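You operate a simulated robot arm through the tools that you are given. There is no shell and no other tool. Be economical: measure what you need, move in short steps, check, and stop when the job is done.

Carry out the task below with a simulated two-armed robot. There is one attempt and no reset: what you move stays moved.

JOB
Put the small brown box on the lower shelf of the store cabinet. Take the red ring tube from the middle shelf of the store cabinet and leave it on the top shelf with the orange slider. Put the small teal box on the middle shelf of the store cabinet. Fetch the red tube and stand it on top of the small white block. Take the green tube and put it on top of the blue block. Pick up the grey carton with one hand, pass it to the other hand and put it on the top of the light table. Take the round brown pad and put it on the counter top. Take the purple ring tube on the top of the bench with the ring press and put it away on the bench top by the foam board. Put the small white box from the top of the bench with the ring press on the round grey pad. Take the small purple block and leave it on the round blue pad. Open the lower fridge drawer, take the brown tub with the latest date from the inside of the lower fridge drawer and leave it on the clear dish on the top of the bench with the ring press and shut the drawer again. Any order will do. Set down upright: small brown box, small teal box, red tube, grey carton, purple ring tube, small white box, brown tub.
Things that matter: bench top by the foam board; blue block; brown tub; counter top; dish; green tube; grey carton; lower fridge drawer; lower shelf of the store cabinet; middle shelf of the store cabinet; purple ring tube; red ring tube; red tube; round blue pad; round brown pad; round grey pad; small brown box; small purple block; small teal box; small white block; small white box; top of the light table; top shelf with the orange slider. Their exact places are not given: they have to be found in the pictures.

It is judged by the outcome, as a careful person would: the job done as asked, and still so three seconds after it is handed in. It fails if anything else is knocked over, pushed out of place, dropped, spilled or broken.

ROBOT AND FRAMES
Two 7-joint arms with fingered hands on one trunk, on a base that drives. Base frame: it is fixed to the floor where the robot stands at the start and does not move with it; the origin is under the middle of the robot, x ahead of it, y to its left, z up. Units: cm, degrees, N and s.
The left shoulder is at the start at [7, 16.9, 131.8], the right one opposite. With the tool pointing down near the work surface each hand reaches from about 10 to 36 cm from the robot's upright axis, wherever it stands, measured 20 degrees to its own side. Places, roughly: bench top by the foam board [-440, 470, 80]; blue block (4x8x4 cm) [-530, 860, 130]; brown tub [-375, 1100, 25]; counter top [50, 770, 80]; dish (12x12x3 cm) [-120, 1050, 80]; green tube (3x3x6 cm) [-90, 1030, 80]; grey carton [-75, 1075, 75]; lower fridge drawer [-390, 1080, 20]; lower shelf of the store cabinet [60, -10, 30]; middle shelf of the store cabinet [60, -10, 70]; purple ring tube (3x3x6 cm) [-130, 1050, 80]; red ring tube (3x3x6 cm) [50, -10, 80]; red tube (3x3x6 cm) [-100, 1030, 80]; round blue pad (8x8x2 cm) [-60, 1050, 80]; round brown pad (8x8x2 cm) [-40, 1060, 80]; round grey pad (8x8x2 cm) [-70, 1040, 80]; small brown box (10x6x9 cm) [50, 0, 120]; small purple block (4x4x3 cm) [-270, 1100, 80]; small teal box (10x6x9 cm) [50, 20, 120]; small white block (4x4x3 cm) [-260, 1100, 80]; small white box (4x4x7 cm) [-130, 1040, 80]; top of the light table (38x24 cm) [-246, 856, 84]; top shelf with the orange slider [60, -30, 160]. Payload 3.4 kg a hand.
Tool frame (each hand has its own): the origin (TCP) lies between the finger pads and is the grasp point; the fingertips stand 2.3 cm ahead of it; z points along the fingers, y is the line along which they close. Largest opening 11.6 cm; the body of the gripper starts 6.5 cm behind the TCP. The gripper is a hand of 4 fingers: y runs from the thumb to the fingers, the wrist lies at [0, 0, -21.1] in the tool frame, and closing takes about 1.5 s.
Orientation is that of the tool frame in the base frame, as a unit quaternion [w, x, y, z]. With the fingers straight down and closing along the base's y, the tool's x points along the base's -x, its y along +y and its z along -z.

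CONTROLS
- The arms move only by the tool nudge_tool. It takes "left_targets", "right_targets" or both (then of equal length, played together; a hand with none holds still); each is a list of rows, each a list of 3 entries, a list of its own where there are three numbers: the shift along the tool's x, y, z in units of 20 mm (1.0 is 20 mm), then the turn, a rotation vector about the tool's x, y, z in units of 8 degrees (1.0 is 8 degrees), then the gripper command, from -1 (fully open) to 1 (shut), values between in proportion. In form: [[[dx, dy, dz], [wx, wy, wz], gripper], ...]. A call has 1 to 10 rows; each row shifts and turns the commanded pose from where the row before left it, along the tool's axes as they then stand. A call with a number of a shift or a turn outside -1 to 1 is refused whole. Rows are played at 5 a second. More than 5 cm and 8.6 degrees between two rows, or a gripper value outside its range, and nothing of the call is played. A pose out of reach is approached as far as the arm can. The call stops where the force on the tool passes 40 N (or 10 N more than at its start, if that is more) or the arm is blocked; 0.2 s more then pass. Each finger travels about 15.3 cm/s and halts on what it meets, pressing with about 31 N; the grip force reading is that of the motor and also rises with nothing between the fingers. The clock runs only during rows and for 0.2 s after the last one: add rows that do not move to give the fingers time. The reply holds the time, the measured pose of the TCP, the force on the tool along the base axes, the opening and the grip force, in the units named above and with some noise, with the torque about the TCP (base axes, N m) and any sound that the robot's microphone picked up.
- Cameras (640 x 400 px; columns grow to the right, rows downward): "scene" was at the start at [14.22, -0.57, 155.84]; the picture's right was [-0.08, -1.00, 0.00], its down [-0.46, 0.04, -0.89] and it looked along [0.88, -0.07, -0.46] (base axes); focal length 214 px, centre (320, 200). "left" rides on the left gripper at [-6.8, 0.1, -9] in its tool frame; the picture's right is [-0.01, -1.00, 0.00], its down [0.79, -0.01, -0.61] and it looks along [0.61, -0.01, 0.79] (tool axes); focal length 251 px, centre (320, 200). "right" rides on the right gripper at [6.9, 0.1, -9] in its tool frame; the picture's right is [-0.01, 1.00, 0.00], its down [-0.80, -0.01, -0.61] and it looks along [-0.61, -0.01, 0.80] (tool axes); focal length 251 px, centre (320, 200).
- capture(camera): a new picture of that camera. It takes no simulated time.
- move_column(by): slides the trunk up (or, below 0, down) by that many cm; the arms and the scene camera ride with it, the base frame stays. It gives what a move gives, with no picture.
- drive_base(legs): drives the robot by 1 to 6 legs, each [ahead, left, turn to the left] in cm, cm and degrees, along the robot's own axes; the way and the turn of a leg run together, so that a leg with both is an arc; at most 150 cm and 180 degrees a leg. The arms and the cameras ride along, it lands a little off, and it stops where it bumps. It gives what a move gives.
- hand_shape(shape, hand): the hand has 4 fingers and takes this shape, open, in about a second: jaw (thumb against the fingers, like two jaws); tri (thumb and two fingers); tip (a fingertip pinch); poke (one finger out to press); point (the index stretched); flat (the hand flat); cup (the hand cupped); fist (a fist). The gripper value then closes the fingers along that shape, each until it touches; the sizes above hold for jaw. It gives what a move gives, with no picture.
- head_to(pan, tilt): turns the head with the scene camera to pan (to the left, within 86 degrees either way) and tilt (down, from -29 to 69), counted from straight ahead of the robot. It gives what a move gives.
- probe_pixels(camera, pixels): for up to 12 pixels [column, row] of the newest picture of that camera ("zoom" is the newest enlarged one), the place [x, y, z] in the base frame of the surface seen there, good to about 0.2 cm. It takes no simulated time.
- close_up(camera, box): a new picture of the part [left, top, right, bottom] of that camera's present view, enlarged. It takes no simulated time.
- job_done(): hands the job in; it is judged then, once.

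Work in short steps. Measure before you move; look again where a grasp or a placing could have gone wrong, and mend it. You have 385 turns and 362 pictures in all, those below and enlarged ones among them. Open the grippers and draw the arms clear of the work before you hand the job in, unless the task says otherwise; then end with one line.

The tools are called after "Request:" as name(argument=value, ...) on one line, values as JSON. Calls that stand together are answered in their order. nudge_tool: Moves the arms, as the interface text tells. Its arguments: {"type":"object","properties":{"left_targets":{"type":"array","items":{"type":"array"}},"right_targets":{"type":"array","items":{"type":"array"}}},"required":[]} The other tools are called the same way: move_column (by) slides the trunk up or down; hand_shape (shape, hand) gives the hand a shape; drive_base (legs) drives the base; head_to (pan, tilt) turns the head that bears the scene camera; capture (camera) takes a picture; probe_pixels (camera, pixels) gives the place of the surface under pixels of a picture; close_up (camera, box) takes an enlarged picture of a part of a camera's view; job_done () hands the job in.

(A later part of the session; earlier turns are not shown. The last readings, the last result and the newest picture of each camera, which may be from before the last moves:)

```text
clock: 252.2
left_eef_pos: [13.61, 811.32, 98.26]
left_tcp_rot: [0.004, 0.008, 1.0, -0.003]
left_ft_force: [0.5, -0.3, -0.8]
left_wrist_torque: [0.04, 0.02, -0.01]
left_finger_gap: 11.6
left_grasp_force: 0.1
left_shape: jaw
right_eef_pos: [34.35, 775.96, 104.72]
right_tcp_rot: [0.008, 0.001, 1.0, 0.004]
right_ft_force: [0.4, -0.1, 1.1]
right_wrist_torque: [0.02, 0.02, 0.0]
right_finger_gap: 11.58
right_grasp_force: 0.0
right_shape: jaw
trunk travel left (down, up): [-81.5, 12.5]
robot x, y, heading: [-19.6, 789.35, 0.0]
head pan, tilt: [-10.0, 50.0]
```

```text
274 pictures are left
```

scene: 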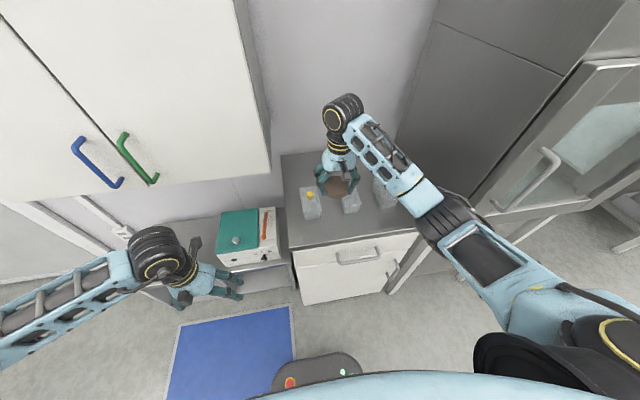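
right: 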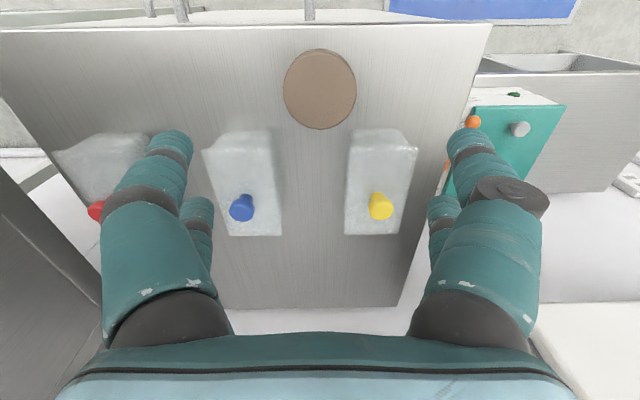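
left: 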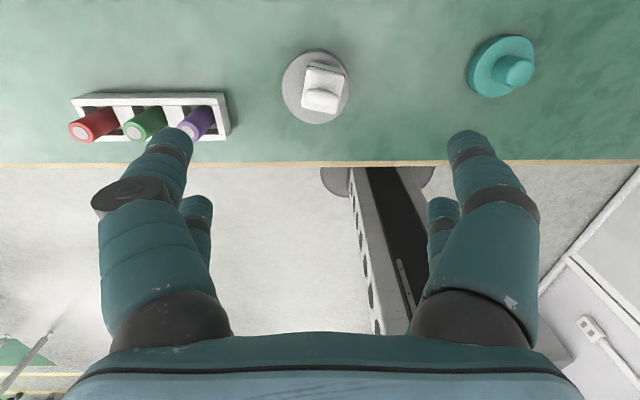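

Brown pad lies on the counter. Now return to the bench for the carton (right hand). Raise both hands and drive back.

Request:
nudge_tool(left_targets=[[[0, 0, -1], [0, 0, 0], -1], [[0, 0, -1], [0, 0, 0], -1], [[0, 0, -1], [0, 0, 0], -1], [[0, 0, -1], [0, 0, 0], -1], [[0, 0, -1], [0, 0, 0], -1]])

Request:
drive_base(legs=[[-37, 0, 0], [0, 140, 0], [0, 0, 90], [0, 28, 0], [60, 0, 0]])

Request:
head_to(pan=0, tilt=45)

Request:
capture(camera="scene")

```text
clock: 253.4
left_eef_pos: [13.34, 811.16, 108.25]
left_tcp_rot: [0.005, 0.008, 1.0, -0.001]
left_ft_force: [0.5, 0.2, -0.4]
left_wrist_torque: [0.02, -0.02, -0.02]
left_finger_gap: 11.59
left_grasp_force: 0.0
left_shape: jaw
right_eef_pos: [34.34, 775.87, 104.66]
right_tcp_rot: [0.007, 0.002, 1.0, 0.003]
right_ft_force: [-1.1, -0.7, 0.6]
right_wrist_torque: [-0.02, 0.0, 0.01]
right_finger_gap: 11.58
right_grasp_force: 0.0
right_shape: jaw
trunk travel left (down, up): [-81.5, 12.5]
robot x, y, heading: [-19.66, 789.23, -0.2]
head pan, tilt: [-10.0, 50.0]
```

```text
clock: 270.9
left_eef_pos: [-113.15, 1019.62, 108.29]
left_tcp_rot: [-0.005, 0.722, -0.692, -0.002]
left_ft_force: [-0.5, -0.5, 0.2]
left_wrist_torque: [0.0, 0.02, -0.03]
left_finger_gap: 11.59
left_grasp_force: 0.1
left_shape: jaw
right_eef_pos: [-79.22, 1042.67, 104.67]
right_tcp_rot: [-0.003, 0.726, -0.687, -0.008]
right_ft_force: [-0.5, 0.3, -0.8]
right_wrist_torque: [0.02, -0.01, 0.04]
right_finger_gap: 11.6
right_grasp_force: 0.1
right_shape: jaw
trunk travel left (down, up): [-81.5, 12.5]
robot x, y, heading: [-89.15, 988.45, 93.1]
head pan, tilt: [-10.0, 50.0]
```

```text
clock: 271.6
left_eef_pos: [-113.16, 1019.81, 108.29]
left_tcp_rot: [-0.003, 0.722, -0.692, -0.001]
left_ft_force: [-0.3, 0.0, -0.2]
left_wrist_torque: [-0.01, 0.01, -0.02]
left_finger_gap: 11.59
left_grasp_force: 0.0
left_shape: jaw
right_eef_pos: [-79.18, 1042.72, 104.54]
right_tcp_rot: [-0.002, 0.727, -0.687, -0.007]
right_ft_force: [0.6, 0.4, -0.1]
right_wrist_torque: [0.07, -0.02, 0.0]
right_finger_gap: 11.58
right_grasp_force: 0.0
right_shape: jaw
trunk travel left (down, up): [-81.5, 12.5]
robot x, y, heading: [-89.52, 988.44, 93.4]
head pan, tilt: [0.0, 45.0]
```

```text
273 pictures are left
```

scene: 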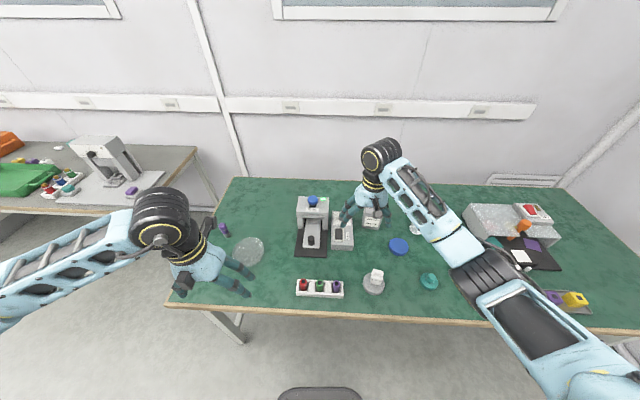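

Correct the heading by −3.3° and read positions.

Request:
drive_base(legs=[[0, 0, -3.3]])

Request:
capture(camera="right")

```text
clock: 272.4
left_eef_pos: [-111.54, 1021.01, 108.27]
left_tcp_rot: [0.004, -0.702, 0.712, 0.003]
left_ft_force: [0.2, 1.0, 0.7]
left_wrist_torque: [0.0, -0.02, 0.03]
left_finger_gap: 11.59
left_grasp_force: 0.1
left_shape: jaw
right_eef_pos: [-76.17, 1041.95, 104.58]
right_tcp_rot: [0.003, -0.706, 0.708, 0.006]
right_ft_force: [0.1, 0.0, -0.1]
right_wrist_torque: [0.02, 0.05, -0.02]
right_finger_gap: 11.57
right_grasp_force: 0.1
right_shape: jaw
trunk travel left (down, up): [-81.5, 12.5]
robot x, y, heading: [-89.32, 988.39, 90.0]
head pan, tilt: [0.0, 45.0]
```

```text
272 pictures are left
```

right: 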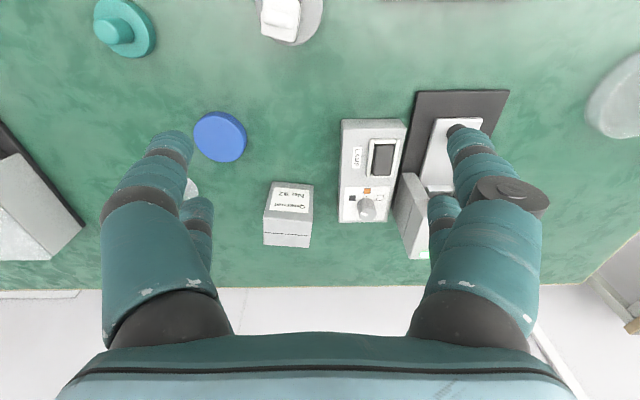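

Request:
probe_pixels(camera="right", pixels=[[270, 213], [311, 215], [308, 243], [267, 242], [285, 225], [340, 185], [340, 220], [246, 140], [195, 185]])

```text
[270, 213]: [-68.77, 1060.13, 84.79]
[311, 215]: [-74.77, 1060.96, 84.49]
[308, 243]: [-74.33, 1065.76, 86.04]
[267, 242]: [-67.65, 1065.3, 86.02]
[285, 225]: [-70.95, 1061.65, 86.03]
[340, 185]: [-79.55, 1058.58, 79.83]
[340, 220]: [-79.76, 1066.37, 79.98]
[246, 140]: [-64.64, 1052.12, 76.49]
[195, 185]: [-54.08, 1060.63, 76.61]
```

Carton centre (−71.1,1063.3), yaw ≈−6°. Drive 21.3 ahead and 5.1 right, then descend to z≈84.2 (fingertips 4.2 cm below its top).

Request:
drive_base(legs=[[21.3, -5.1, 0]])

Request:
nudge_tool(right_targets=[[[0, 0, 1], [0, 0, 0.75], -1], [[0, 0, 1], [0, 0, 0], -1], [[0, 0, 1], [0, 0, 0], -1], [[0, 0, 1], [0, 0, 0], -1], [[0, 0, 1], [0, 0, 0], -1]])

Request:
capture(camera="right")

```text
clock: 274.1
left_eef_pos: [-106.28, 1041.98, 108.29]
left_tcp_rot: [0.005, -0.702, 0.712, 0.002]
left_ft_force: [-0.2, -0.3, -0.2]
left_wrist_torque: [-0.01, -0.04, 0.01]
left_finger_gap: 11.6
left_grasp_force: 0.1
left_shape: jaw
right_eef_pos: [-71.09, 1062.93, 104.52]
right_tcp_rot: [0.004, -0.706, 0.708, 0.009]
right_ft_force: [-0.3, -0.2, 0.2]
right_wrist_torque: [-0.01, -0.01, 0.02]
right_finger_gap: 11.62
right_grasp_force: 0.0
right_shape: jaw
trunk travel left (down, up): [-81.5, 12.5]
robot x, y, heading: [-84.62, 1008.94, 89.9]
head pan, tilt: [0.0, 45.0]
```

```text
clock: 275.3
left_eef_pos: [-106.22, 1042.11, 108.36]
left_tcp_rot: [0.004, -0.702, 0.713, 0.001]
left_ft_force: [0.0, -0.4, 0.4]
left_wrist_torque: [-0.03, 0.04, 0.01]
left_finger_gap: 11.57
left_grasp_force: 0.0
left_shape: jaw
right_eef_pos: [-70.95, 1063.37, 94.59]
right_tcp_rot: [0.003, -0.668, 0.744, 0.008]
right_ft_force: [-0.3, -1.1, 0.6]
right_wrist_torque: [-0.01, -0.01, 0.01]
right_finger_gap: 11.58
right_grasp_force: 0.0
right_shape: jaw
trunk travel left (down, up): [-81.5, 12.5]
robot x, y, heading: [-84.21, 1009.28, 90.0]
head pan, tilt: [0.0, 45.0]
```

```text
271 pictures are left
```

right: 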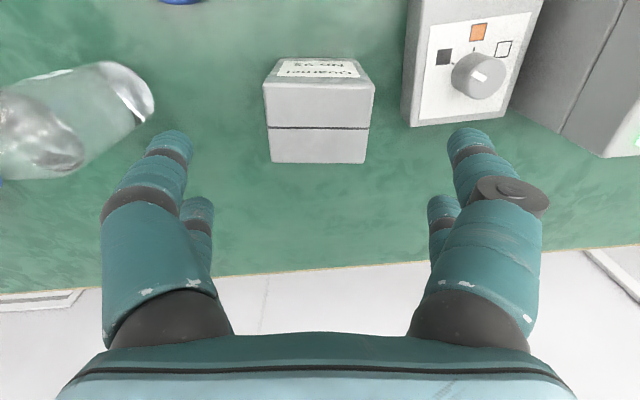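

Aligned. Descend 10.4 cm and close.

Request:
nudge_tool(right_targets=[[[0, 0, 1], [0, 0, 0], -1], [[0, 0, 1], [0, 0, 0], -1], [[0, 0, 1], [0, 0, 0], -1], [[0, 0, 1], [0, 0, 0], -1], [[0, 0, 1], [0, 0, 0], -0.7], [[0, 0, 0.2], [0, 0, 0], -0.3], [[0, 0, 0], [0, 0, 0], 0.1], [[0, 0, 0], [0, 0, 0], 1], [[0, 0, 0], [0, 0, 0], 1], [[0, 0, 0], [0, 0, 0], 1]])

Request:
nudge_tool(right_targets=[[[0, 0, 0], [0, 0, 0], 1], [[0, 0, -0.5], [0, 0, 0], 1], [[0, 0, -1], [0, 0, 0], 1]])

Request:
capture(camera="right")

```text
clock: 277.5
left_eef_pos: [-106.3, 1042.1, 108.27]
left_tcp_rot: [0.004, -0.703, 0.712, 0.002]
left_ft_force: [0.8, 0.7, -0.6]
left_wrist_torque: [0.01, -0.02, -0.01]
left_finger_gap: 11.6
left_grasp_force: 0.1
left_shape: jaw
right_eef_pos: [-71.06, 1063.36, 84.29]
right_tcp_rot: [0.002, -0.668, 0.744, 0.008]
right_ft_force: [-0.3, 0.1, 0.2]
right_wrist_torque: [0.01, -0.05, -0.03]
right_finger_gap: 6.81
right_grasp_force: 31.3
right_shape: jaw
trunk travel left (down, up): [-81.5, 12.5]
robot x, y, heading: [-84.44, 1009.29, 89.8]
head pan, tilt: [0.0, 45.0]
```

```text
clock: 278.3
left_eef_pos: [-106.27, 1042.02, 108.3]
left_tcp_rot: [0.004, -0.702, 0.712, 0.003]
left_ft_force: [-0.1, 0.2, -0.5]
left_wrist_torque: [0.02, 0.0, -0.01]
left_finger_gap: 11.59
left_grasp_force: 0.1
left_shape: jaw
right_eef_pos: [-71.08, 1063.3, 87.42]
right_tcp_rot: [0.002, -0.669, 0.743, 0.008]
right_ft_force: [-0.6, -0.4, -0.7]
right_wrist_torque: [0.0, -0.02, 0.04]
right_finger_gap: 6.8
right_grasp_force: 31.2
right_shape: jaw
trunk travel left (down, up): [-81.5, 12.5]
robot x, y, heading: [-84.66, 1009.2, 89.7]
head pan, tilt: [0.0, 45.0]
```

```text
270 pictures are left
```

right: 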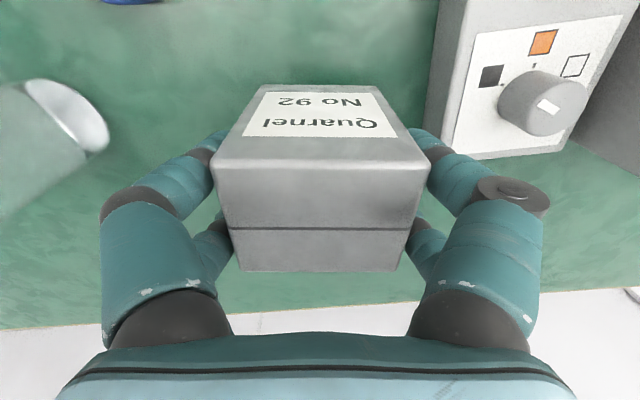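

Carton in hand. Lift to ≈108 and back off 60 cm for the handover.

Request:
nudge_tool(right_targets=[[[0, 0, -1], [0, 0, 0], 1], [[0, 0, -1], [0, 0, 0], 1], [[0, 0, -1], [0, 0, 0], 1], [[0, 0, -1], [0, 0, 0], 1], [[0, 0, -1], [0, 0, 0], 1], [[0, 0, -1], [0, 0, 0], 1], [[0, 0, -1], [0, 0, 0], 1], [[0, 0, -1], [0, 0, 0], 1], [[0, 0, -1], [0, 0, 0], 1], [[0, 0, -1], [0, 0, 0], 1]])

Request:
drive_base(legs=[[-60, 0, 0]])

Request:
nudge_tool(left_targets=[[[-1, 0, 0], [0, -1, 0], -1], [[-1, 0, 0], [0, -1, 0], -1], [[-1, 0, 0], [0, -1, 0], -1], [[-1, 0, 0], [0, -1, 0], -1], [[-1, 0, 0], [0, -1, 0], -1], [[-0.5, 0, 0], [0, -1, 0], -1], [[-0.2, 0, 0], [0, -1, 0], -1], [[0, 0, 0], [0, -1, 0], -1], [[0, 0, 0], [0, -1, 0], -1], [[0, 0, 0], [0, -1, 0], -1]], right_targets=[[[0, 0.6, 0], [0, 0, -0.75], 1], [[0, 0.6, 0], [0, 0, 0], 1], [[0, 0.6, 0], [0, 0, 0], 1], [[0, 0.6, 0], [0, 0, 0], 1], [[0, 0.6, 0], [0, 0, 0], 1], [[0, 0.6, 0], [0, 0, 0], 1], [[0, 0.6, 0], [0, 0, 0], 1], [[0, 0.5, 0], [0, 0, 0], 1], [[0, 0, 0], [0, 0, 0], 1], [[0, 0, 0], [0, 0, 0], 1]])

Request:
capture(camera="scene")

```text
clock: 280.5
left_eef_pos: [-106.37, 1042.19, 108.34]
left_tcp_rot: [0.004, -0.702, 0.712, 0.002]
left_ft_force: [-0.5, 0.2, -0.7]
left_wrist_torque: [0.01, 0.0, -0.01]
left_finger_gap: 11.59
left_grasp_force: 0.1
left_shape: jaw
right_eef_pos: [-70.88, 1063.07, 107.01]
right_tcp_rot: [0.002, -0.668, 0.744, 0.008]
right_ft_force: [0.4, 0.0, -1.6]
right_wrist_torque: [-0.01, 0.03, -0.02]
right_finger_gap: 6.79
right_grasp_force: 30.6
right_shape: jaw
trunk travel left (down, up): [-81.5, 12.5]
robot x, y, heading: [-84.42, 1009.37, 90.0]
head pan, tilt: [0.0, 45.0]
```

```text
clock: 283.9
left_eef_pos: [-106.34, 982.24, 108.18]
left_tcp_rot: [0.004, -0.702, 0.712, 0.002]
left_ft_force: [-0.5, 0.2, -0.3]
left_wrist_torque: [0.0, -0.05, 0.0]
left_finger_gap: 11.58
left_grasp_force: 0.1
left_shape: jaw
right_eef_pos: [-71.06, 1003.27, 107.11]
right_tcp_rot: [0.002, -0.669, 0.744, 0.007]
right_ft_force: [0.1, 0.2, -1.6]
right_wrist_torque: [0.03, -0.02, -0.02]
right_finger_gap: 6.79
right_grasp_force: 31.3
right_shape: jaw
trunk travel left (down, up): [-81.5, 12.5]
robot x, y, heading: [-84.51, 949.29, 90.0]
head pan, tilt: [0.0, 45.0]
```

```text
clock: 286.1
left_eef_pos: [-105.97, 995.7, 111.16]
left_tcp_rot: [0.315, -0.631, 0.638, 0.31]
left_ft_force: [0.9, 0.3, 0.8]
left_wrist_torque: [-0.02, 0.0, 0.0]
left_finger_gap: 11.61
left_grasp_force: 0.0
left_shape: jaw
left hand out of reach, approached as far as the arm can: row 3, 4, 5, 6, 7, 8, 9, 10
right_eef_pos: [-80.41, 1003.3, 107.04]
right_tcp_rot: [-0.003, 0.707, -0.707, -0.009]
right_ft_force: [0.8, 0.6, -1.5]
right_wrist_torque: [-0.02, -0.01, 0.02]
right_finger_gap: 6.81
right_grasp_force: 31.2
right_shape: jaw
trunk travel left (down, up): [-81.5, 12.5]
robot x, y, heading: [-84.54, 949.63, 90.1]
head pan, tilt: [0.0, 45.0]
```

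```text
269 pictures are left
```

scene: 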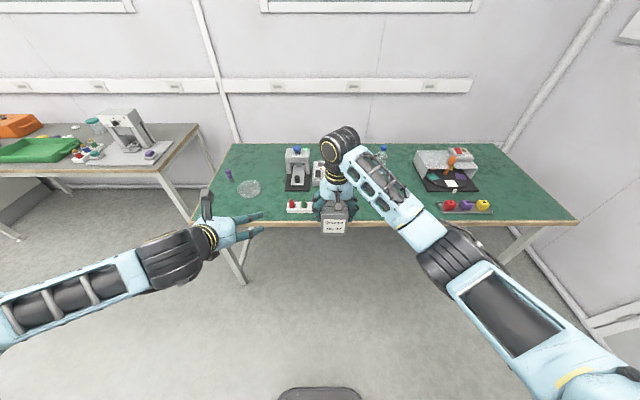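

Left hand is stuck at 37° nose-down near the shoulder. Stretch it forward 12 cm, then continue levelling.

Request:
nudge_tool(left_targets=[[[-0.6, 0, 0.8], [0, 0, 0], -1], [[-0.6, 0, 0.8], [0, 0, 0], -1], [[-0.6, 0, 0.8], [0, 0, 0], -1], [[-0.6, 0, 0.8], [0, 0, 0], -1], [[-0.6, 0, 0.8], [0, -0.8, 0], -1], [[-0.5, 0, 0.9], [0, -0.8, 0], -1], [[0, 0, 0], [0, -0.8, 0], -1], [[0, 0, 0], [0, -0.8, 0], -1], [[0, 0, 0], [0, -0.5, 0], -1]])

```text
clock: 288.1
left_eef_pos: [-105.68, 1006.44, 111.57]
left_tcp_rot: [0.361, -0.601, 0.622, 0.349]
left_ft_force: [-0.1, -0.4, 0.8]
left_wrist_torque: [0.0, 0.0, -0.01]
left_finger_gap: 11.58
left_grasp_force: 0.1
left_shape: jaw
left hand out of reach, approached as far as the arm can: row 6, 7, 8, 9
right_eef_pos: [-80.51, 1003.32, 107.0]
right_tcp_rot: [0.003, -0.707, 0.707, 0.008]
right_ft_force: [-0.3, 0.1, -1.2]
right_wrist_torque: [-0.02, 0.02, -0.01]
right_finger_gap: 6.8
right_grasp_force: 30.4
right_shape: jaw
trunk travel left (down, up): [-81.5, 12.5]
robot x, y, heading: [-84.71, 949.05, 89.8]
head pan, tilt: [0.0, 45.0]
```

Levelling is limited because the hand is well below the shoulder. Raise both hands ~20 cm (then lower the column) so the forearm is level.

Request:
nudge_tool(left_targets=[[[-0.87, 0, -0.5], [0, 0, 0], -1], [[-0.87, 0, -0.5], [0, 0, 0], -1], [[-0.87, 0, -0.5], [0, 0, 0], -1], [[-0.87, 0, -0.5], [0, 0, 0], -1], [[-0.87, 0, -0.5], [0, -0.5, 0], -1], [[-0.87, 0, -0.5], [0, -0.8, 0], -1], [[-0.9, 0, -0.4], [0, -0.8, 0], -1], [[-0.9, 0, -0.4], [0, -0.8, 0], -1], [[-0.95, 0, -0.3], [0, -0.5, 0], -1], [[-0.95, 0, -0.3], [0, 0, 0], -1]], right_targets=[[[0, 0, -1], [0, 0, 0], 1], [[0, 0, -1], [0, 0, 0], 1], [[0, 0, -1], [0, 0, 0], 1], [[0, 0, -1], [0, 0, 0], 1], [[0, 0, -1], [0, 0, 0], 1], [[0, 0, -1], [0, 0, 0], 1], [[0, 0, -1], [0, 0, 0], 1], [[0, 0, -1], [0, 0, 0], 1], [[0, 0, -1], [0, 0, 0], 1], [[0, 0, -1], [0, 0, 0], 1]])

Request:
move_column(by=-20)

```text
clock: 290.3
left_eef_pos: [-103.93, 1005.62, 128.52]
left_tcp_rot: [0.463, -0.525, 0.564, 0.436]
left_ft_force: [0.9, -0.4, -0.5]
left_wrist_torque: [0.0, 0.0, 0.0]
left_finger_gap: 11.61
left_grasp_force: 0.0
left_shape: jaw
left hand out of reach, approached as far as the arm can: row 7, 8, 9
right_eef_pos: [-80.17, 1002.92, 127.24]
right_tcp_rot: [-0.002, 0.707, -0.707, -0.008]
right_ft_force: [-0.4, 0.0, -1.5]
right_wrist_torque: [0.0, 0.01, -0.01]
right_finger_gap: 6.81
right_grasp_force: 31.3
right_shape: jaw
trunk travel left (down, up): [-81.5, 12.5]
robot x, y, heading: [-84.4, 949.2, 89.7]
head pan, tilt: [0.0, 45.0]
```

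```text
clock: 292.5
left_eef_pos: [-103.97, 1005.81, 108.44]
left_tcp_rot: [0.462, -0.526, 0.564, 0.437]
left_ft_force: [1.0, 0.7, 1.0]
left_wrist_torque: [-0.02, 0.0, 0.0]
left_finger_gap: 11.57
left_grasp_force: 0.0
left_shape: jaw
right_eef_pos: [-80.27, 1003.18, 107.05]
right_tcp_rot: [0.003, -0.707, 0.708, 0.008]
right_ft_force: [-0.4, 0.1, -0.6]
right_wrist_torque: [-0.03, -0.03, 0.01]
right_finger_gap: 6.77
right_grasp_force: 30.6
right_shape: jaw
trunk travel left (down, up): [-61.5, 32.5]
robot x, y, heading: [-84.42, 949.58, 89.7]
head pan, tilt: [0.0, 45.0]
```

Left is now 11° nose-down. Gain more: raise both 10 cm more and lower the column 10, while retracting the left hand 10 cm.

Request:
nudge_tool(left_targets=[[[-0.8, 0, -1], [-0.1, 0, 0], -1], [[-0.8, 0, -1], [-0.1, 0, 0], -1], [[-0.5, 0, -1], [-0.1, 0, 0], -1], [[-0.2, 0, -1], [-0.1, 0, 0], -1], [[0, 0, -1], [0, 0, 0], -1]], right_targets=[[[0, 0, -1], [0, 0, 0], 1], [[0, 0, -1], [0, 0, 0], 1], [[0, 0, -1], [0, 0, 0], 1], [[0, 0, -1], [0, 0, 0], 1], [[0, 0, -1], [0, 0, 0], 1]])

Request:
move_column(by=-10)

Request:
capture(camera="scene")

```text
clock: 293.7
left_eef_pos: [-103.86, 998.62, 115.61]
left_tcp_rot: [0.447, -0.539, 0.551, 0.453]
left_ft_force: [0.4, -0.2, -0.4]
left_wrist_torque: [0.02, 0.04, 0.02]
left_finger_gap: 11.61
left_grasp_force: 0.1
left_shape: jaw
left hand out of reach, approached as far as the arm can: row 4, 5
right_eef_pos: [-80.15, 1002.82, 117.23]
right_tcp_rot: [-0.003, 0.707, -0.707, -0.008]
right_ft_force: [-0.8, 0.2, -2.0]
right_wrist_torque: [0.0, 0.0, 0.01]
right_finger_gap: 6.8
right_grasp_force: 31.2
right_shape: jaw
trunk travel left (down, up): [-61.5, 32.5]
robot x, y, heading: [-84.45, 949.56, 90.1]
head pan, tilt: [0.0, 45.0]
```

```text
clock: 295.0
left_eef_pos: [-103.81, 998.72, 105.58]
left_tcp_rot: [0.447, -0.539, 0.551, 0.453]
left_ft_force: [-0.6, 0.1, 0.4]
left_wrist_torque: [0.02, 0.04, 0.0]
left_finger_gap: 11.57
left_grasp_force: 0.0
left_shape: jaw
right_eef_pos: [-80.23, 1002.88, 107.23]
right_tcp_rot: [0.003, -0.706, 0.708, 0.007]
right_ft_force: [-0.1, -0.1, -1.0]
right_wrist_torque: [-0.03, 0.0, 0.01]
right_finger_gap: 6.78
right_grasp_force: 31.0
right_shape: jaw
trunk travel left (down, up): [-51.5, 42.5]
robot x, y, heading: [-84.88, 949.7, 89.8]
head pan, tilt: [0.0, 45.0]
```

```text
268 pictures are left
```

scene: 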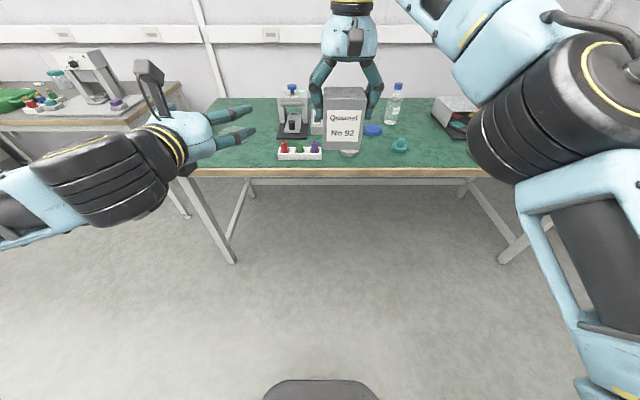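

The view shows the carton held by its top third, left hand level beside it. Move the right hand 4 cm further ahead so that the left can slide laterally behind it.

Request:
nudge_tool(right_targets=[[[-0.7, 0, 0], [0, 0, 0], 1], [[-0.7, 0, 0], [0, 0, 0], 1], [[-0.7, 0, 0], [0, 0, 0], 1]])

Request:
nudge_tool(left_targets=[[[0.4, -1, 0], [0, 0, 0], -1], [[0.4, -1, 0], [0, 0, 0], -1], [[0.4, -1, 0], [0, 0, 0], -1], [[0.4, -1, 0], [0, 0, 0], -1], [[0.4, -1, 0], [0, 0, 0], -1], [[0.3, -1, 0], [0, 0, 0], -1]])

Request:
capture(camera="scene")

```text
clock: 295.8
left_eef_pos: [-103.89, 998.75, 105.54]
left_tcp_rot: [0.448, -0.539, 0.552, 0.452]
left_ft_force: [0.5, 0.7, -0.8]
left_wrist_torque: [-0.03, 0.04, 0.02]
left_finger_gap: 11.58
left_grasp_force: 0.1
left_shape: jaw
right_eef_pos: [-80.33, 1004.2, 106.9]
right_tcp_rot: [0.003, -0.707, 0.708, 0.008]
right_ft_force: [-0.1, 0.1, -1.3]
right_wrist_torque: [0.01, -0.01, 0.0]
right_finger_gap: 6.79
right_grasp_force: 30.9
right_shape: jaw
right hand out of reach, approached as far as the arm can: row 2, 3
trunk travel left (down, up): [-51.5, 42.5]
robot x, y, heading: [-84.6, 949.08, 90.1]
head pan, tilt: [0.0, 45.0]
```

```text
clock: 297.2
left_eef_pos: [-91.84, 997.71, 100.7]
left_tcp_rot: [0.447, -0.539, 0.552, 0.453]
left_ft_force: [0.0, -0.2, 0.1]
left_wrist_torque: [-0.01, -0.01, 0.05]
left_finger_gap: 11.59
left_grasp_force: 0.0
left_shape: jaw
right_eef_pos: [-80.3, 1004.35, 107.06]
right_tcp_rot: [0.002, -0.707, 0.707, 0.008]
right_ft_force: [0.6, -0.4, -0.4]
right_wrist_torque: [0.01, 0.0, -0.06]
right_finger_gap: 6.81
right_grasp_force: 31.0
right_shape: jaw
trunk travel left (down, up): [-51.5, 42.5]
robot x, y, heading: [-84.81, 949.72, 89.9]
head pan, tilt: [0.0, 45.0]
```

```text
267 pictures are left
```

scene: 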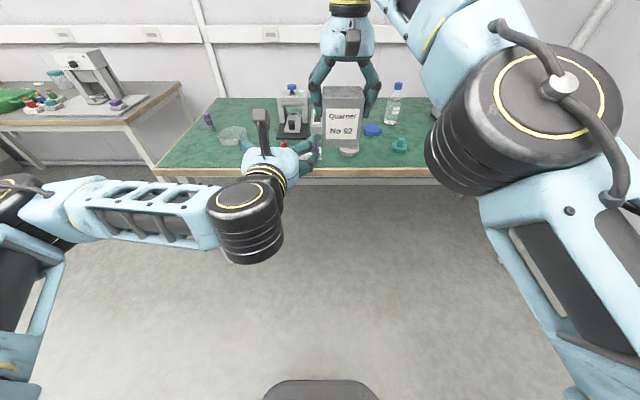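

Carton front is y≈1001.6, left fingertips at ≈1000. Retract 2 cm, then slide 11.5 cm right.

Request:
nudge_tool(left_targets=[[[0, 0, -1], [0, 0, 0], -1], [[0, -1, 0], [0, 0, 0], -1], [[0, -1, 0], [0, 0, 0], -1], [[0, -1, 0], [0, 0, 0], -1], [[0, -1, 0], [0, 0, 0], -1], [[0, -1, 0], [0, 0, 0], -1], [[0, -0.8, 0], [0, 0, 0], -1]])

Request:
capture(camera="left")

Request:
capture(camera="scene")

```text
clock: 298.8
left_eef_pos: [-80.22, 995.66, 100.91]
left_tcp_rot: [0.447, -0.539, 0.552, 0.453]
left_ft_force: [1.6, 0.1, 0.6]
left_wrist_torque: [0.01, 0.0, 0.03]
left_finger_gap: 11.58
left_grasp_force: 0.0
left_shape: jaw
right_eef_pos: [-80.33, 1004.35, 106.98]
right_tcp_rot: [0.002, -0.707, 0.708, 0.009]
right_ft_force: [0.6, 0.5, -1.8]
right_wrist_torque: [0.02, 0.02, 0.03]
right_finger_gap: 6.8
right_grasp_force: 30.9
right_shape: jaw
trunk travel left (down, up): [-51.5, 42.5]
robot x, y, heading: [-84.48, 949.31, 89.9]
head pan, tilt: [0.0, 45.0]
```

```text
266 pictures are left
```

left: 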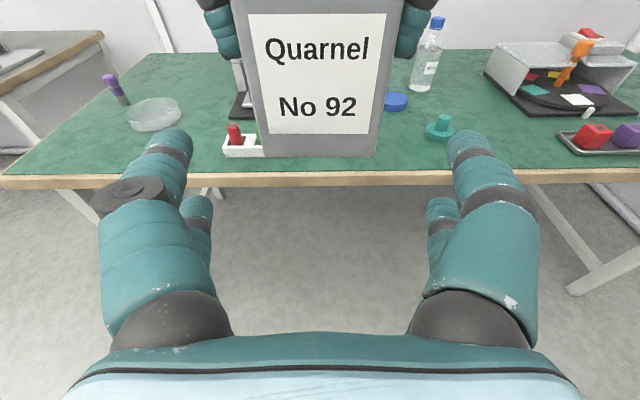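

```text
265 pictures are left
```

scene: 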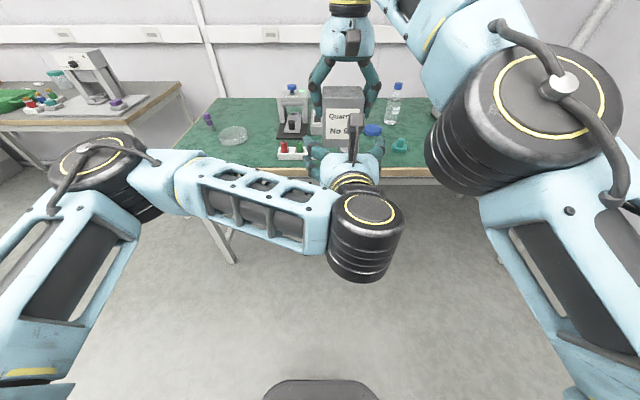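

Carton is centred in the left camera (columns 235–400). Probe its bottom edge and right fingertips.

Request:
probe_pixels(camera="left", pixels=[[320, 153], [270, 150], [370, 150], [320, 60], [228, 50], [408, 50], [240, 100], [390, 60]])

```text
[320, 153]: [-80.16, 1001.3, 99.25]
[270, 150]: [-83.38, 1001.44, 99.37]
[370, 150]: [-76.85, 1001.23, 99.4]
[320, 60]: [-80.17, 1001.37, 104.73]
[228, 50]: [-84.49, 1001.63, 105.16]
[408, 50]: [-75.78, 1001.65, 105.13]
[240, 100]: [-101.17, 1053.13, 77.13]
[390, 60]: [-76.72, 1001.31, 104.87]
```

Slide the left hand forward 8.1 cm at constant height around the carton's lower half.

Request:
nudge_tool(left_targets=[[[-0.154, 0, 0.794], [0, 0, 0], -1], [[-0.154, 0, 0.794], [0, 0, 0], -1], [[-0.154, 0, 0.794], [0, 0, 0], -1], [[-0.154, 0, 0.794], [0, 0, 0], -1], [[-0.154, 0, 0.794], [0, 0, 0], -1]])

Request:
capture(camera="left")

```text
clock: 300.0
left_eef_pos: [-80.25, 1003.69, 101.09]
left_tcp_rot: [0.448, -0.539, 0.552, 0.452]
left_ft_force: [0.0, -0.3, 0.0]
left_wrist_torque: [-0.01, 0.02, 0.01]
left_finger_gap: 11.56
left_grasp_force: 0.0
left_shape: jaw
right_eef_pos: [-80.25, 1004.29, 106.88]
right_tcp_rot: [0.003, -0.706, 0.708, 0.008]
right_ft_force: [-0.8, -0.1, -1.5]
right_wrist_torque: [0.02, 0.01, 0.02]
right_finger_gap: 6.8
right_grasp_force: 31.1
right_shape: jaw
trunk travel left (down, up): [-51.5, 42.5]
robot x, y, heading: [-84.77, 948.97, 89.9]
head pan, tilt: [0.0, 45.0]
```

```text
264 pictures are left
```

left: 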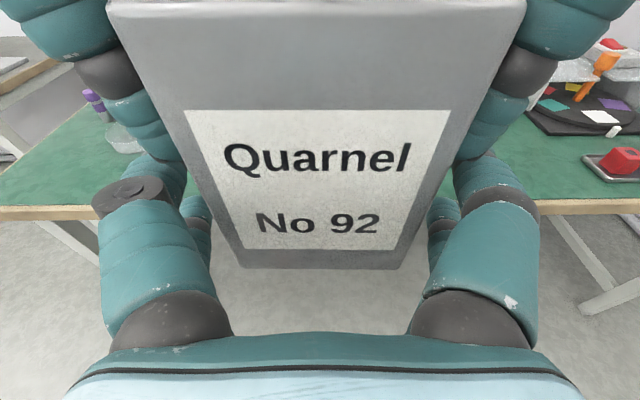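

In place without contact. Close the left hand gently.

Request:
nudge_tool(left_targets=[[[0, 0, 0], [0, 0, 0], -0.6], [[0, 0, 0], [0, 0, 0], -0.3], [[0, 0, 0], [0, 0, 0], -0.1], [[0, 0, 0], [0, 0, 0], 0.1], [[0, 0, 0], [0, 0, 0], 0.5], [[0, 0, 0], [0, 0, 0], 1], [[0, 0, 0], [0, 0, 0], 1], [[0, 0, 0], [0, 0, 0], 1]])

Request:
capture(camera="left")

```text
clock: 301.8
left_eef_pos: [-80.14, 1003.64, 101.12]
left_tcp_rot: [0.447, -0.539, 0.551, 0.453]
left_ft_force: [-0.1, 1.8, 0.2]
left_wrist_torque: [-0.02, -0.04, -0.03]
left_finger_gap: 6.77
left_grasp_force: 31.0
left_shape: jaw
right_eef_pos: [-80.3, 1004.21, 106.83]
right_tcp_rot: [0.003, -0.707, 0.707, 0.007]
right_ft_force: [0.6, -1.7, -1.8]
right_wrist_torque: [-0.07, 0.0, 0.05]
right_finger_gap: 6.8
right_grasp_force: 31.0
right_shape: jaw
trunk travel left (down, up): [-51.5, 42.5]
robot x, y, heading: [-84.31, 949.18, 90.0]
head pan, tilt: [0.0, 45.0]
```

```text
263 pictures are left
```

left: 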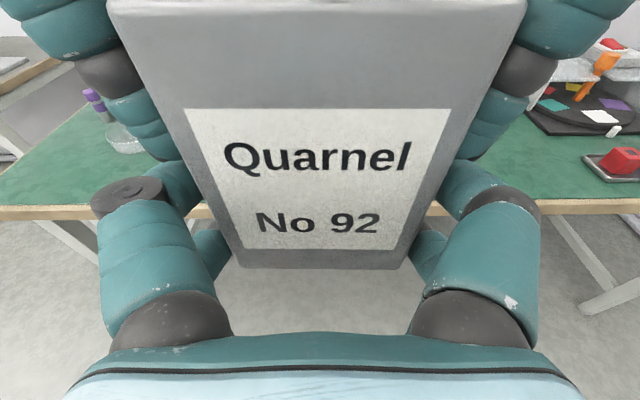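

Both hands hold the carton. Open the right hand slowly and raise it clear.

Request:
nudge_tool(right_targets=[[[0, 0, 0], [0, 0, 0], -0.1], [[0, 0, 0], [0, 0, 0], -0.4], [[0, 0, 0], [0, 0, 0], -0.8], [[0, 0, 0], [0, 0, 0], -1], [[0, 0, 0], [0, 0, 0], -1], [[0, 0, -0.5], [0, 0, 0], -1], [[0, 0, -0.7], [0, 0, 0], -1], [[0, 0, -1], [0, 0, 0], -1], [[0, 0, -1], [0, 0, 0], -1]])

Request:
capture(camera="left")

```text
clock: 303.8
left_eef_pos: [-80.16, 1003.52, 101.0]
left_tcp_rot: [0.448, -0.539, 0.552, 0.453]
left_ft_force: [0.2, -1.4, -0.2]
left_wrist_torque: [0.02, -0.01, -0.03]
left_finger_gap: 6.82
left_grasp_force: 31.2
left_shape: jaw
right_eef_pos: [-80.06, 1000.75, 111.73]
right_tcp_rot: [0.003, -0.707, 0.708, 0.008]
right_ft_force: [-0.2, -0.1, -0.2]
right_wrist_torque: [-0.03, 0.0, -0.01]
right_finger_gap: 11.6
right_grasp_force: 0.0
right_shape: jaw
right hand out of reach, approached as far as the arm can: row 6, 7, 8, 9
trunk travel left (down, up): [-51.5, 42.5]
robot x, y, heading: [-84.47, 949.59, 89.9]
head pan, tilt: [0.0, 45.0]
```

```text
262 pictures are left
```

left: 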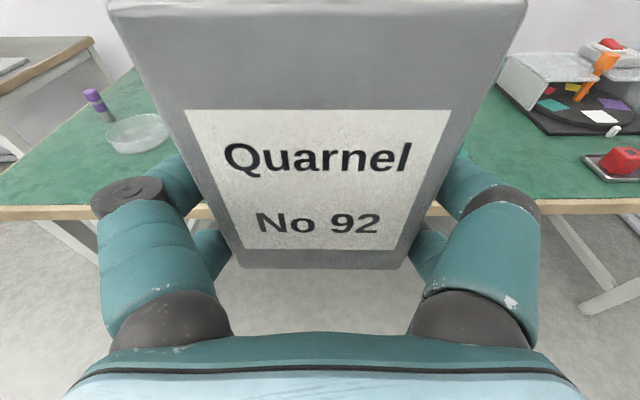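

The carton is in the left hand only. Move the right hand aside, then turn left 100° to look for the light table.

Request:
nudge_tool(right_targets=[[[0.2, -1, -0.3], [0, 0, 0], -1], [[0.2, -1, -0.3], [0, 0, 0], -1], [[0.5, -1, 0], [0, 0, 0], -1], [[1, -0.5, 0], [0, 0, 0], -1], [[1, 0, 0], [0, 0, 0], -1], [[1, 0, 0], [0, 0, 0], -1], [[1, 0, 0], [0, 0, 0], -1], [[1, 0, 0], [0, 0, 0], -1], [[1, 0, 0], [0, 0, 0], -1], [[1, 0, 0], [0, 0, 0], -1]])

Request:
drive_base(legs=[[-10, 0, 0], [0, 0, 110]])

Request:
head_to(pan=10, tilt=25)

Request:
capture(camera="scene")

```text
clock: 305.2
left_eef_pos: [-79.85, 1003.32, 101.05]
left_tcp_rot: [0.45, -0.535, 0.555, 0.451]
left_ft_force: [0.1, -8.1, -5.1]
left_wrist_torque: [1.21, -0.05, -0.06]
left_finger_gap: 6.79
left_grasp_force: 31.1
left_shape: jaw
right_eef_pos: [-72.99, 994.0, 112.7]
right_tcp_rot: [0.005, -0.699, 0.715, 0.014]
right_ft_force: [1.1, 8.6, 5.0]
right_wrist_torque: [0.21, 0.31, -0.57]
right_finger_gap: 11.59
right_grasp_force: 0.1
right_shape: jaw
trunk travel left (down, up): [-51.5, 42.5]
robot x, y, heading: [-84.5, 949.2, 89.9]
head pan, tilt: [0.0, 45.0]
stopped in row 6 (left hand): the force on the tool passed its limit at 58 N (the readings are from after the stop); the commanded pose is now the measured one
```

```text
clock: 311.0
left_eef_pos: [-136.58, 924.83, 100.98]
left_tcp_rot: [0.113, 0.761, 0.123, -0.627]
left_ft_force: [22.0, 3.6, -15.1]
left_wrist_torque: [-0.75, 3.18, -0.32]
left_finger_gap: 6.81
left_grasp_force: 31.2
left_shape: jaw
right_eef_pos: [-130.34, 934.76, 112.56]
right_tcp_rot: [0.007, 0.986, 0.166, -0.013]
right_ft_force: [-22.0, -3.8, 13.7]
right_wrist_torque: [-0.98, 0.24, -1.62]
right_finger_gap: 11.63
right_grasp_force: 0.2
right_shape: jaw
trunk travel left (down, up): [-51.5, 42.5]
robot x, y, heading: [-84.55, 939.19, -159.9]
head pan, tilt: [0.0, 45.0]
```

```text
clock: 311.8
left_eef_pos: [-136.54, 924.99, 101.07]
left_tcp_rot: [0.114, 0.761, 0.123, -0.626]
left_ft_force: [10.8, 2.2, -8.9]
left_wrist_torque: [-0.44, 1.59, -0.13]
left_finger_gap: 6.81
left_grasp_force: 31.2
left_shape: jaw
right_eef_pos: [-130.3, 934.74, 112.8]
right_tcp_rot: [0.009, 0.986, 0.166, -0.012]
right_ft_force: [-10.4, -2.1, 7.7]
right_wrist_torque: [-0.6, 0.13, -0.72]
right_finger_gap: 11.61
right_grasp_force: 0.0
right_shape: jaw
trunk travel left (down, up): [-51.5, 42.5]
robot x, y, heading: [-84.55, 939.54, -159.9]
head pan, tilt: [10.0, 25.0]
```

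```text
261 pictures are left
```

scene: 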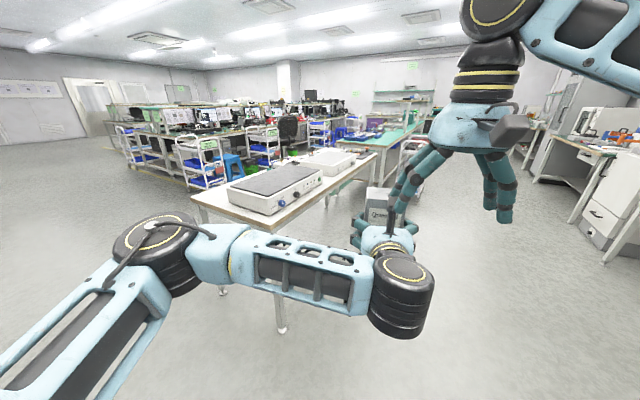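

The right fingers touched the left camera stalk. Free it: slightly forward, then up and to the right.

Request:
nudge_tool(right_targets=[[[-0.7, 0, 0], [0, 0, 0], -1], [[0, -0.3, -1], [0, 0, 0], -1], [[0, -0.8, -0.5], [0, 0, 0], -1], [[0, -1, 0], [0, 0, 0], -1], [[0, -1, 0], [0, 0, 0], -1], [[0, -1, 0], [0, 0, 0], -1], [[0, -1, 0], [0, 0, 0], -1], [[0, -1, 0], [0, 0, 0], -1]])

Request:
capture(camera="scene")

```text
clock: 313.6
left_eef_pos: [-136.7, 924.87, 101.21]
left_tcp_rot: [0.114, 0.761, 0.123, -0.627]
left_ft_force: [-0.6, -0.3, -1.8]
left_wrist_torque: [-0.01, -0.02, -0.02]
left_finger_gap: 6.8
left_grasp_force: 30.7
left_shape: jaw
right_eef_pos: [-135.47, 945.97, 115.39]
right_tcp_rot: [0.008, 0.986, 0.166, -0.012]
right_ft_force: [0.1, 0.6, -0.4]
right_wrist_torque: [-0.02, 0.01, -0.01]
right_finger_gap: 11.58
right_grasp_force: 0.1
right_shape: jaw
trunk travel left (down, up): [-51.5, 42.5]
robot x, y, heading: [-84.72, 939.37, -159.7]
head pan, tilt: [10.0, 25.0]
```

```text
260 pictures are left
```

scene: 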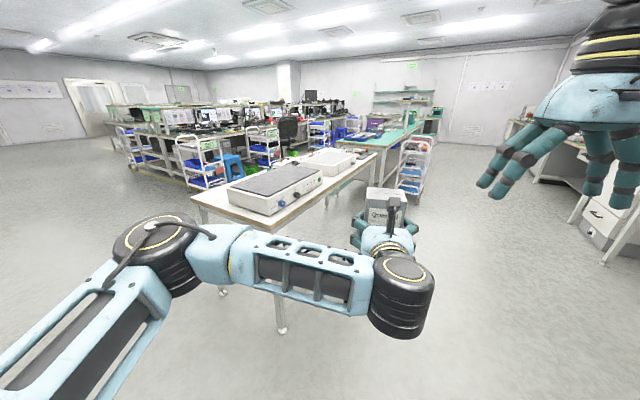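

Freed. Now measure the light table (box on the table at (275,187)).

Request:
probe_pixels(camera="scene", pixels=[[228, 185], [272, 200], [322, 173], [275, 165], [275, 183], [270, 230], [375, 152], [195, 197], [300, 200], [332, 158], [318, 188], [250, 215]])

Request:
close_up(camera="scene", box=[180, 130, 400, 260])

```text
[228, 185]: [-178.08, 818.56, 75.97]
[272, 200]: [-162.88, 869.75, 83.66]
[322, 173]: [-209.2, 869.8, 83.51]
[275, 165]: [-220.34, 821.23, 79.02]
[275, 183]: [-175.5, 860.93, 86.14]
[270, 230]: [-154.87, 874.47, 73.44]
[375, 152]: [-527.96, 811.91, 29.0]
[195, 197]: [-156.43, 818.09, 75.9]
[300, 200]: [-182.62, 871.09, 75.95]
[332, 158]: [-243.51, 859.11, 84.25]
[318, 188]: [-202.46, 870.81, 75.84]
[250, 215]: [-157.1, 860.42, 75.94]
```

```text
2.91 times, centred on (290, 195) of scene
```

zoom: 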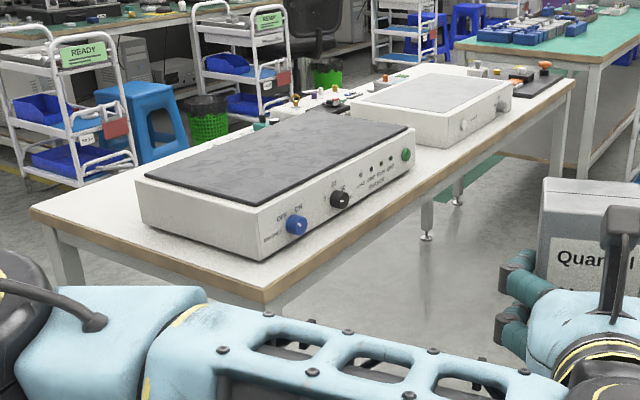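

The light table is the second, bright-topped box (z≈84.2) around (−246,856). Turn to face −y, step back and drive sideways to x≈−241.

Request:
drive_base(legs=[[0, 0, 69.7], [-15, 0, 0], [0, -150, 0]])

Request:
head_to(pan=0, tilt=35)

Request:
capture(camera="scene")

```text
clock: 325.1
left_eef_pos: [-240.66, 900.51, 101.02]
left_tcp_rot: [0.453, 0.552, 0.538, -0.448]
left_ft_force: [0.7, -0.2, -1.4]
left_wrist_torque: [0.0, -0.01, 0.01]
left_finger_gap: 6.79
left_grasp_force: 31.1
left_shape: jaw
right_eef_pos: [-260.02, 908.73, 115.55]
right_tcp_rot: [0.013, 0.71, 0.704, -0.006]
right_ft_force: [-0.5, 0.2, 0.3]
right_wrist_torque: [-0.01, -0.01, -0.01]
right_finger_gap: 11.6
right_grasp_force: 0.0
right_shape: jaw
trunk travel left (down, up): [-51.5, 42.5]
robot x, y, heading: [-236.86, 954.76, -89.8]
head pan, tilt: [10.0, 25.0]
```

```text
clock: 325.8
left_eef_pos: [-240.6, 900.61, 101.1]
left_tcp_rot: [0.454, 0.551, 0.539, -0.448]
left_ft_force: [1.2, 1.2, -1.2]
left_wrist_torque: [0.0, -0.02, -0.02]
left_finger_gap: 6.82
left_grasp_force: 31.3
left_shape: jaw
right_eef_pos: [-259.83, 908.65, 115.54]
right_tcp_rot: [0.013, 0.711, 0.703, -0.006]
right_ft_force: [-0.7, -0.3, 0.7]
right_wrist_torque: [0.03, 0.0, 0.01]
right_finger_gap: 11.61
right_grasp_force: 0.1
right_shape: jaw
trunk travel left (down, up): [-51.5, 42.5]
robot x, y, heading: [-236.36, 954.33, -89.6]
head pan, tilt: [0.0, 35.0]
```

```text
258 pictures are left
```

scene: 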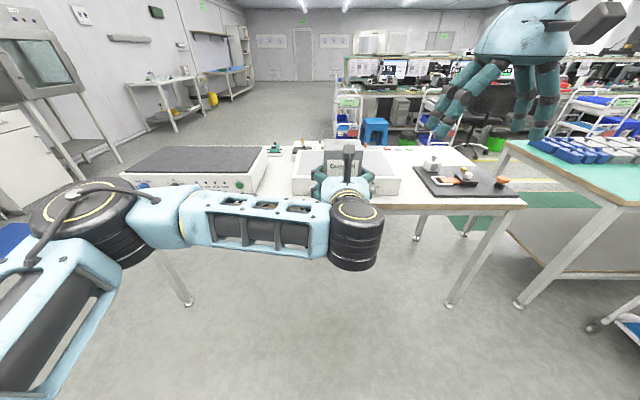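

Request:
close_up(camera="scene", box=[260, 130, 420, 220])

Request:
probe_pixels(camera="scene", pixels=[[297, 178], [398, 177], [300, 160], [390, 155], [305, 168], [310, 150], [380, 165], [330, 192]])

```text
4.00 times, centred on (340, 175) of scene
```

zoom: 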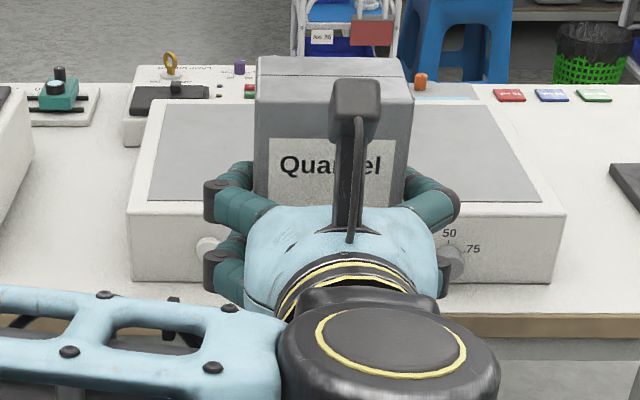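

```text
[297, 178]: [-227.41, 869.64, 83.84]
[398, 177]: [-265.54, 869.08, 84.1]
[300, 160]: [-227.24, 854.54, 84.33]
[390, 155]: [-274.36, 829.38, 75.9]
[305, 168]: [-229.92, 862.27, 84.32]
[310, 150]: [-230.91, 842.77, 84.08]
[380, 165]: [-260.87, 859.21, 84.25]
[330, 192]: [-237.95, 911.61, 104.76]
```

Light table spans x −265…−227, y 845…869, z 84.3. Drive 42.5 ahead and 4.5 right, then lower the column 12 cm.

Request:
drive_base(legs=[[42.5, -4.5, 0]])

Request:
move_column(by=-12)

Request:
capture(camera="left")

Request:
capture(camera="scene")

```text
clock: 328.4
left_eef_pos: [-244.1, 858.3, 101.07]
left_tcp_rot: [0.456, 0.548, 0.542, -0.445]
left_ft_force: [-0.4, 0.2, -1.6]
left_wrist_torque: [0.02, 0.0, 0.01]
left_finger_gap: 6.82
left_grasp_force: 31.3
left_shape: jaw
right_eef_pos: [-263.49, 866.21, 115.54]
right_tcp_rot: [0.013, 0.707, 0.707, -0.006]
right_ft_force: [-0.4, 0.5, 0.1]
right_wrist_torque: [-0.02, -0.02, -0.02]
right_finger_gap: 11.6
right_grasp_force: 0.1
right_shape: jaw
trunk travel left (down, up): [-51.5, 42.5]
robot x, y, heading: [-240.23, 912.3, -88.9]
head pan, tilt: [0.0, 35.0]
```

```text
clock: 329.9
left_eef_pos: [-244.01, 858.37, 89.11]
left_tcp_rot: [0.456, 0.548, 0.542, -0.445]
left_ft_force: [0.3, -0.5, -2.2]
left_wrist_torque: [0.02, -0.01, -0.01]
left_finger_gap: 6.8
left_grasp_force: 30.8
left_shape: jaw
right_eef_pos: [-263.35, 866.36, 103.56]
right_tcp_rot: [0.012, 0.707, 0.707, -0.005]
right_ft_force: [-0.6, -0.4, 0.1]
right_wrist_torque: [0.02, 0.01, 0.01]
right_finger_gap: 11.61
right_grasp_force: 0.0
right_shape: jaw
trunk travel left (down, up): [-39.5, 54.5]
robot x, y, heading: [-240.34, 912.18, -88.9]
head pan, tilt: [0.0, 35.0]
```

```text
256 pictures are left
```

left: 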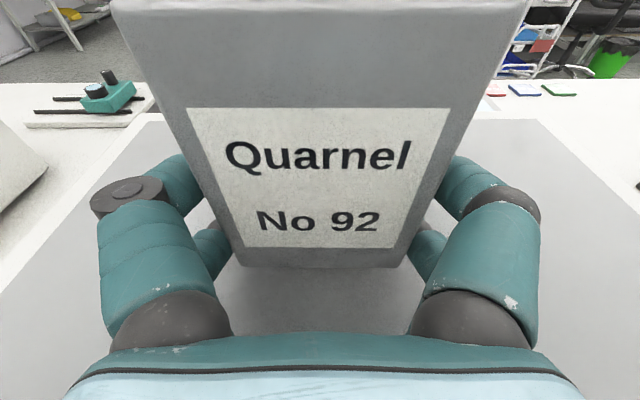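

```text
255 pictures are left
```

scene: 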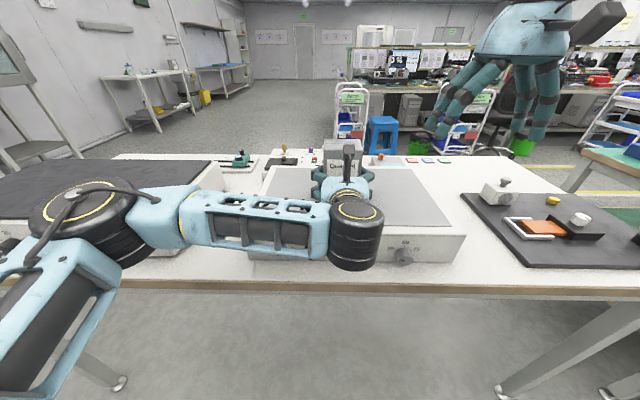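

Probe the carton's lower edge and the panel for the remaining clearance.

Request:
probe_pixels(camera="left", pixels=[[320, 262], [260, 258], [380, 258], [320, 290], [215, 250], [430, 250], [110, 200]])

```text
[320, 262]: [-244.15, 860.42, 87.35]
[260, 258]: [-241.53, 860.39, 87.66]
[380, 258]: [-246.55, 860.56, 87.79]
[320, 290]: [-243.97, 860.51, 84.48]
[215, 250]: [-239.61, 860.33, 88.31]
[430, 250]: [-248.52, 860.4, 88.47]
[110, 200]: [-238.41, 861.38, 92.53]
```

Carton bottom ≈86.9, panel 84.3. Level the hand 5° and lower in small steps until contact.

Request:
nudge_tool(left_targets=[[[0, 0, 0], [0, -0.6, 0], 1], [[0.3, 0, 0.03], [0, 0, 0], 1], [[0.2, 0, 0.02], [0, 0, 0], 1], [[0.15, 0, 0.02], [0, 0, 0], 1], [[0.1, 0, 0.01], [0, 0, 0], 1]])

```text
clock: 331.1
left_eef_pos: [-244.04, 858.31, 87.53]
left_tcp_rot: [0.477, 0.53, 0.522, -0.467]
left_ft_force: [-0.4, -0.8, -1.0]
left_wrist_torque: [-0.01, -0.03, 0.0]
left_finger_gap: 6.77
left_grasp_force: 30.8
left_shape: jaw
right_eef_pos: [-263.43, 866.31, 103.49]
right_tcp_rot: [0.013, 0.707, 0.707, -0.005]
right_ft_force: [0.0, 0.1, -0.3]
right_wrist_torque: [0.04, 0.02, 0.01]
right_finger_gap: 11.6
right_grasp_force: 0.1
right_shape: jaw
trunk travel left (down, up): [-39.5, 54.5]
robot x, y, heading: [-240.73, 912.22, -88.8]
head pan, tilt: [0.0, 35.0]
```

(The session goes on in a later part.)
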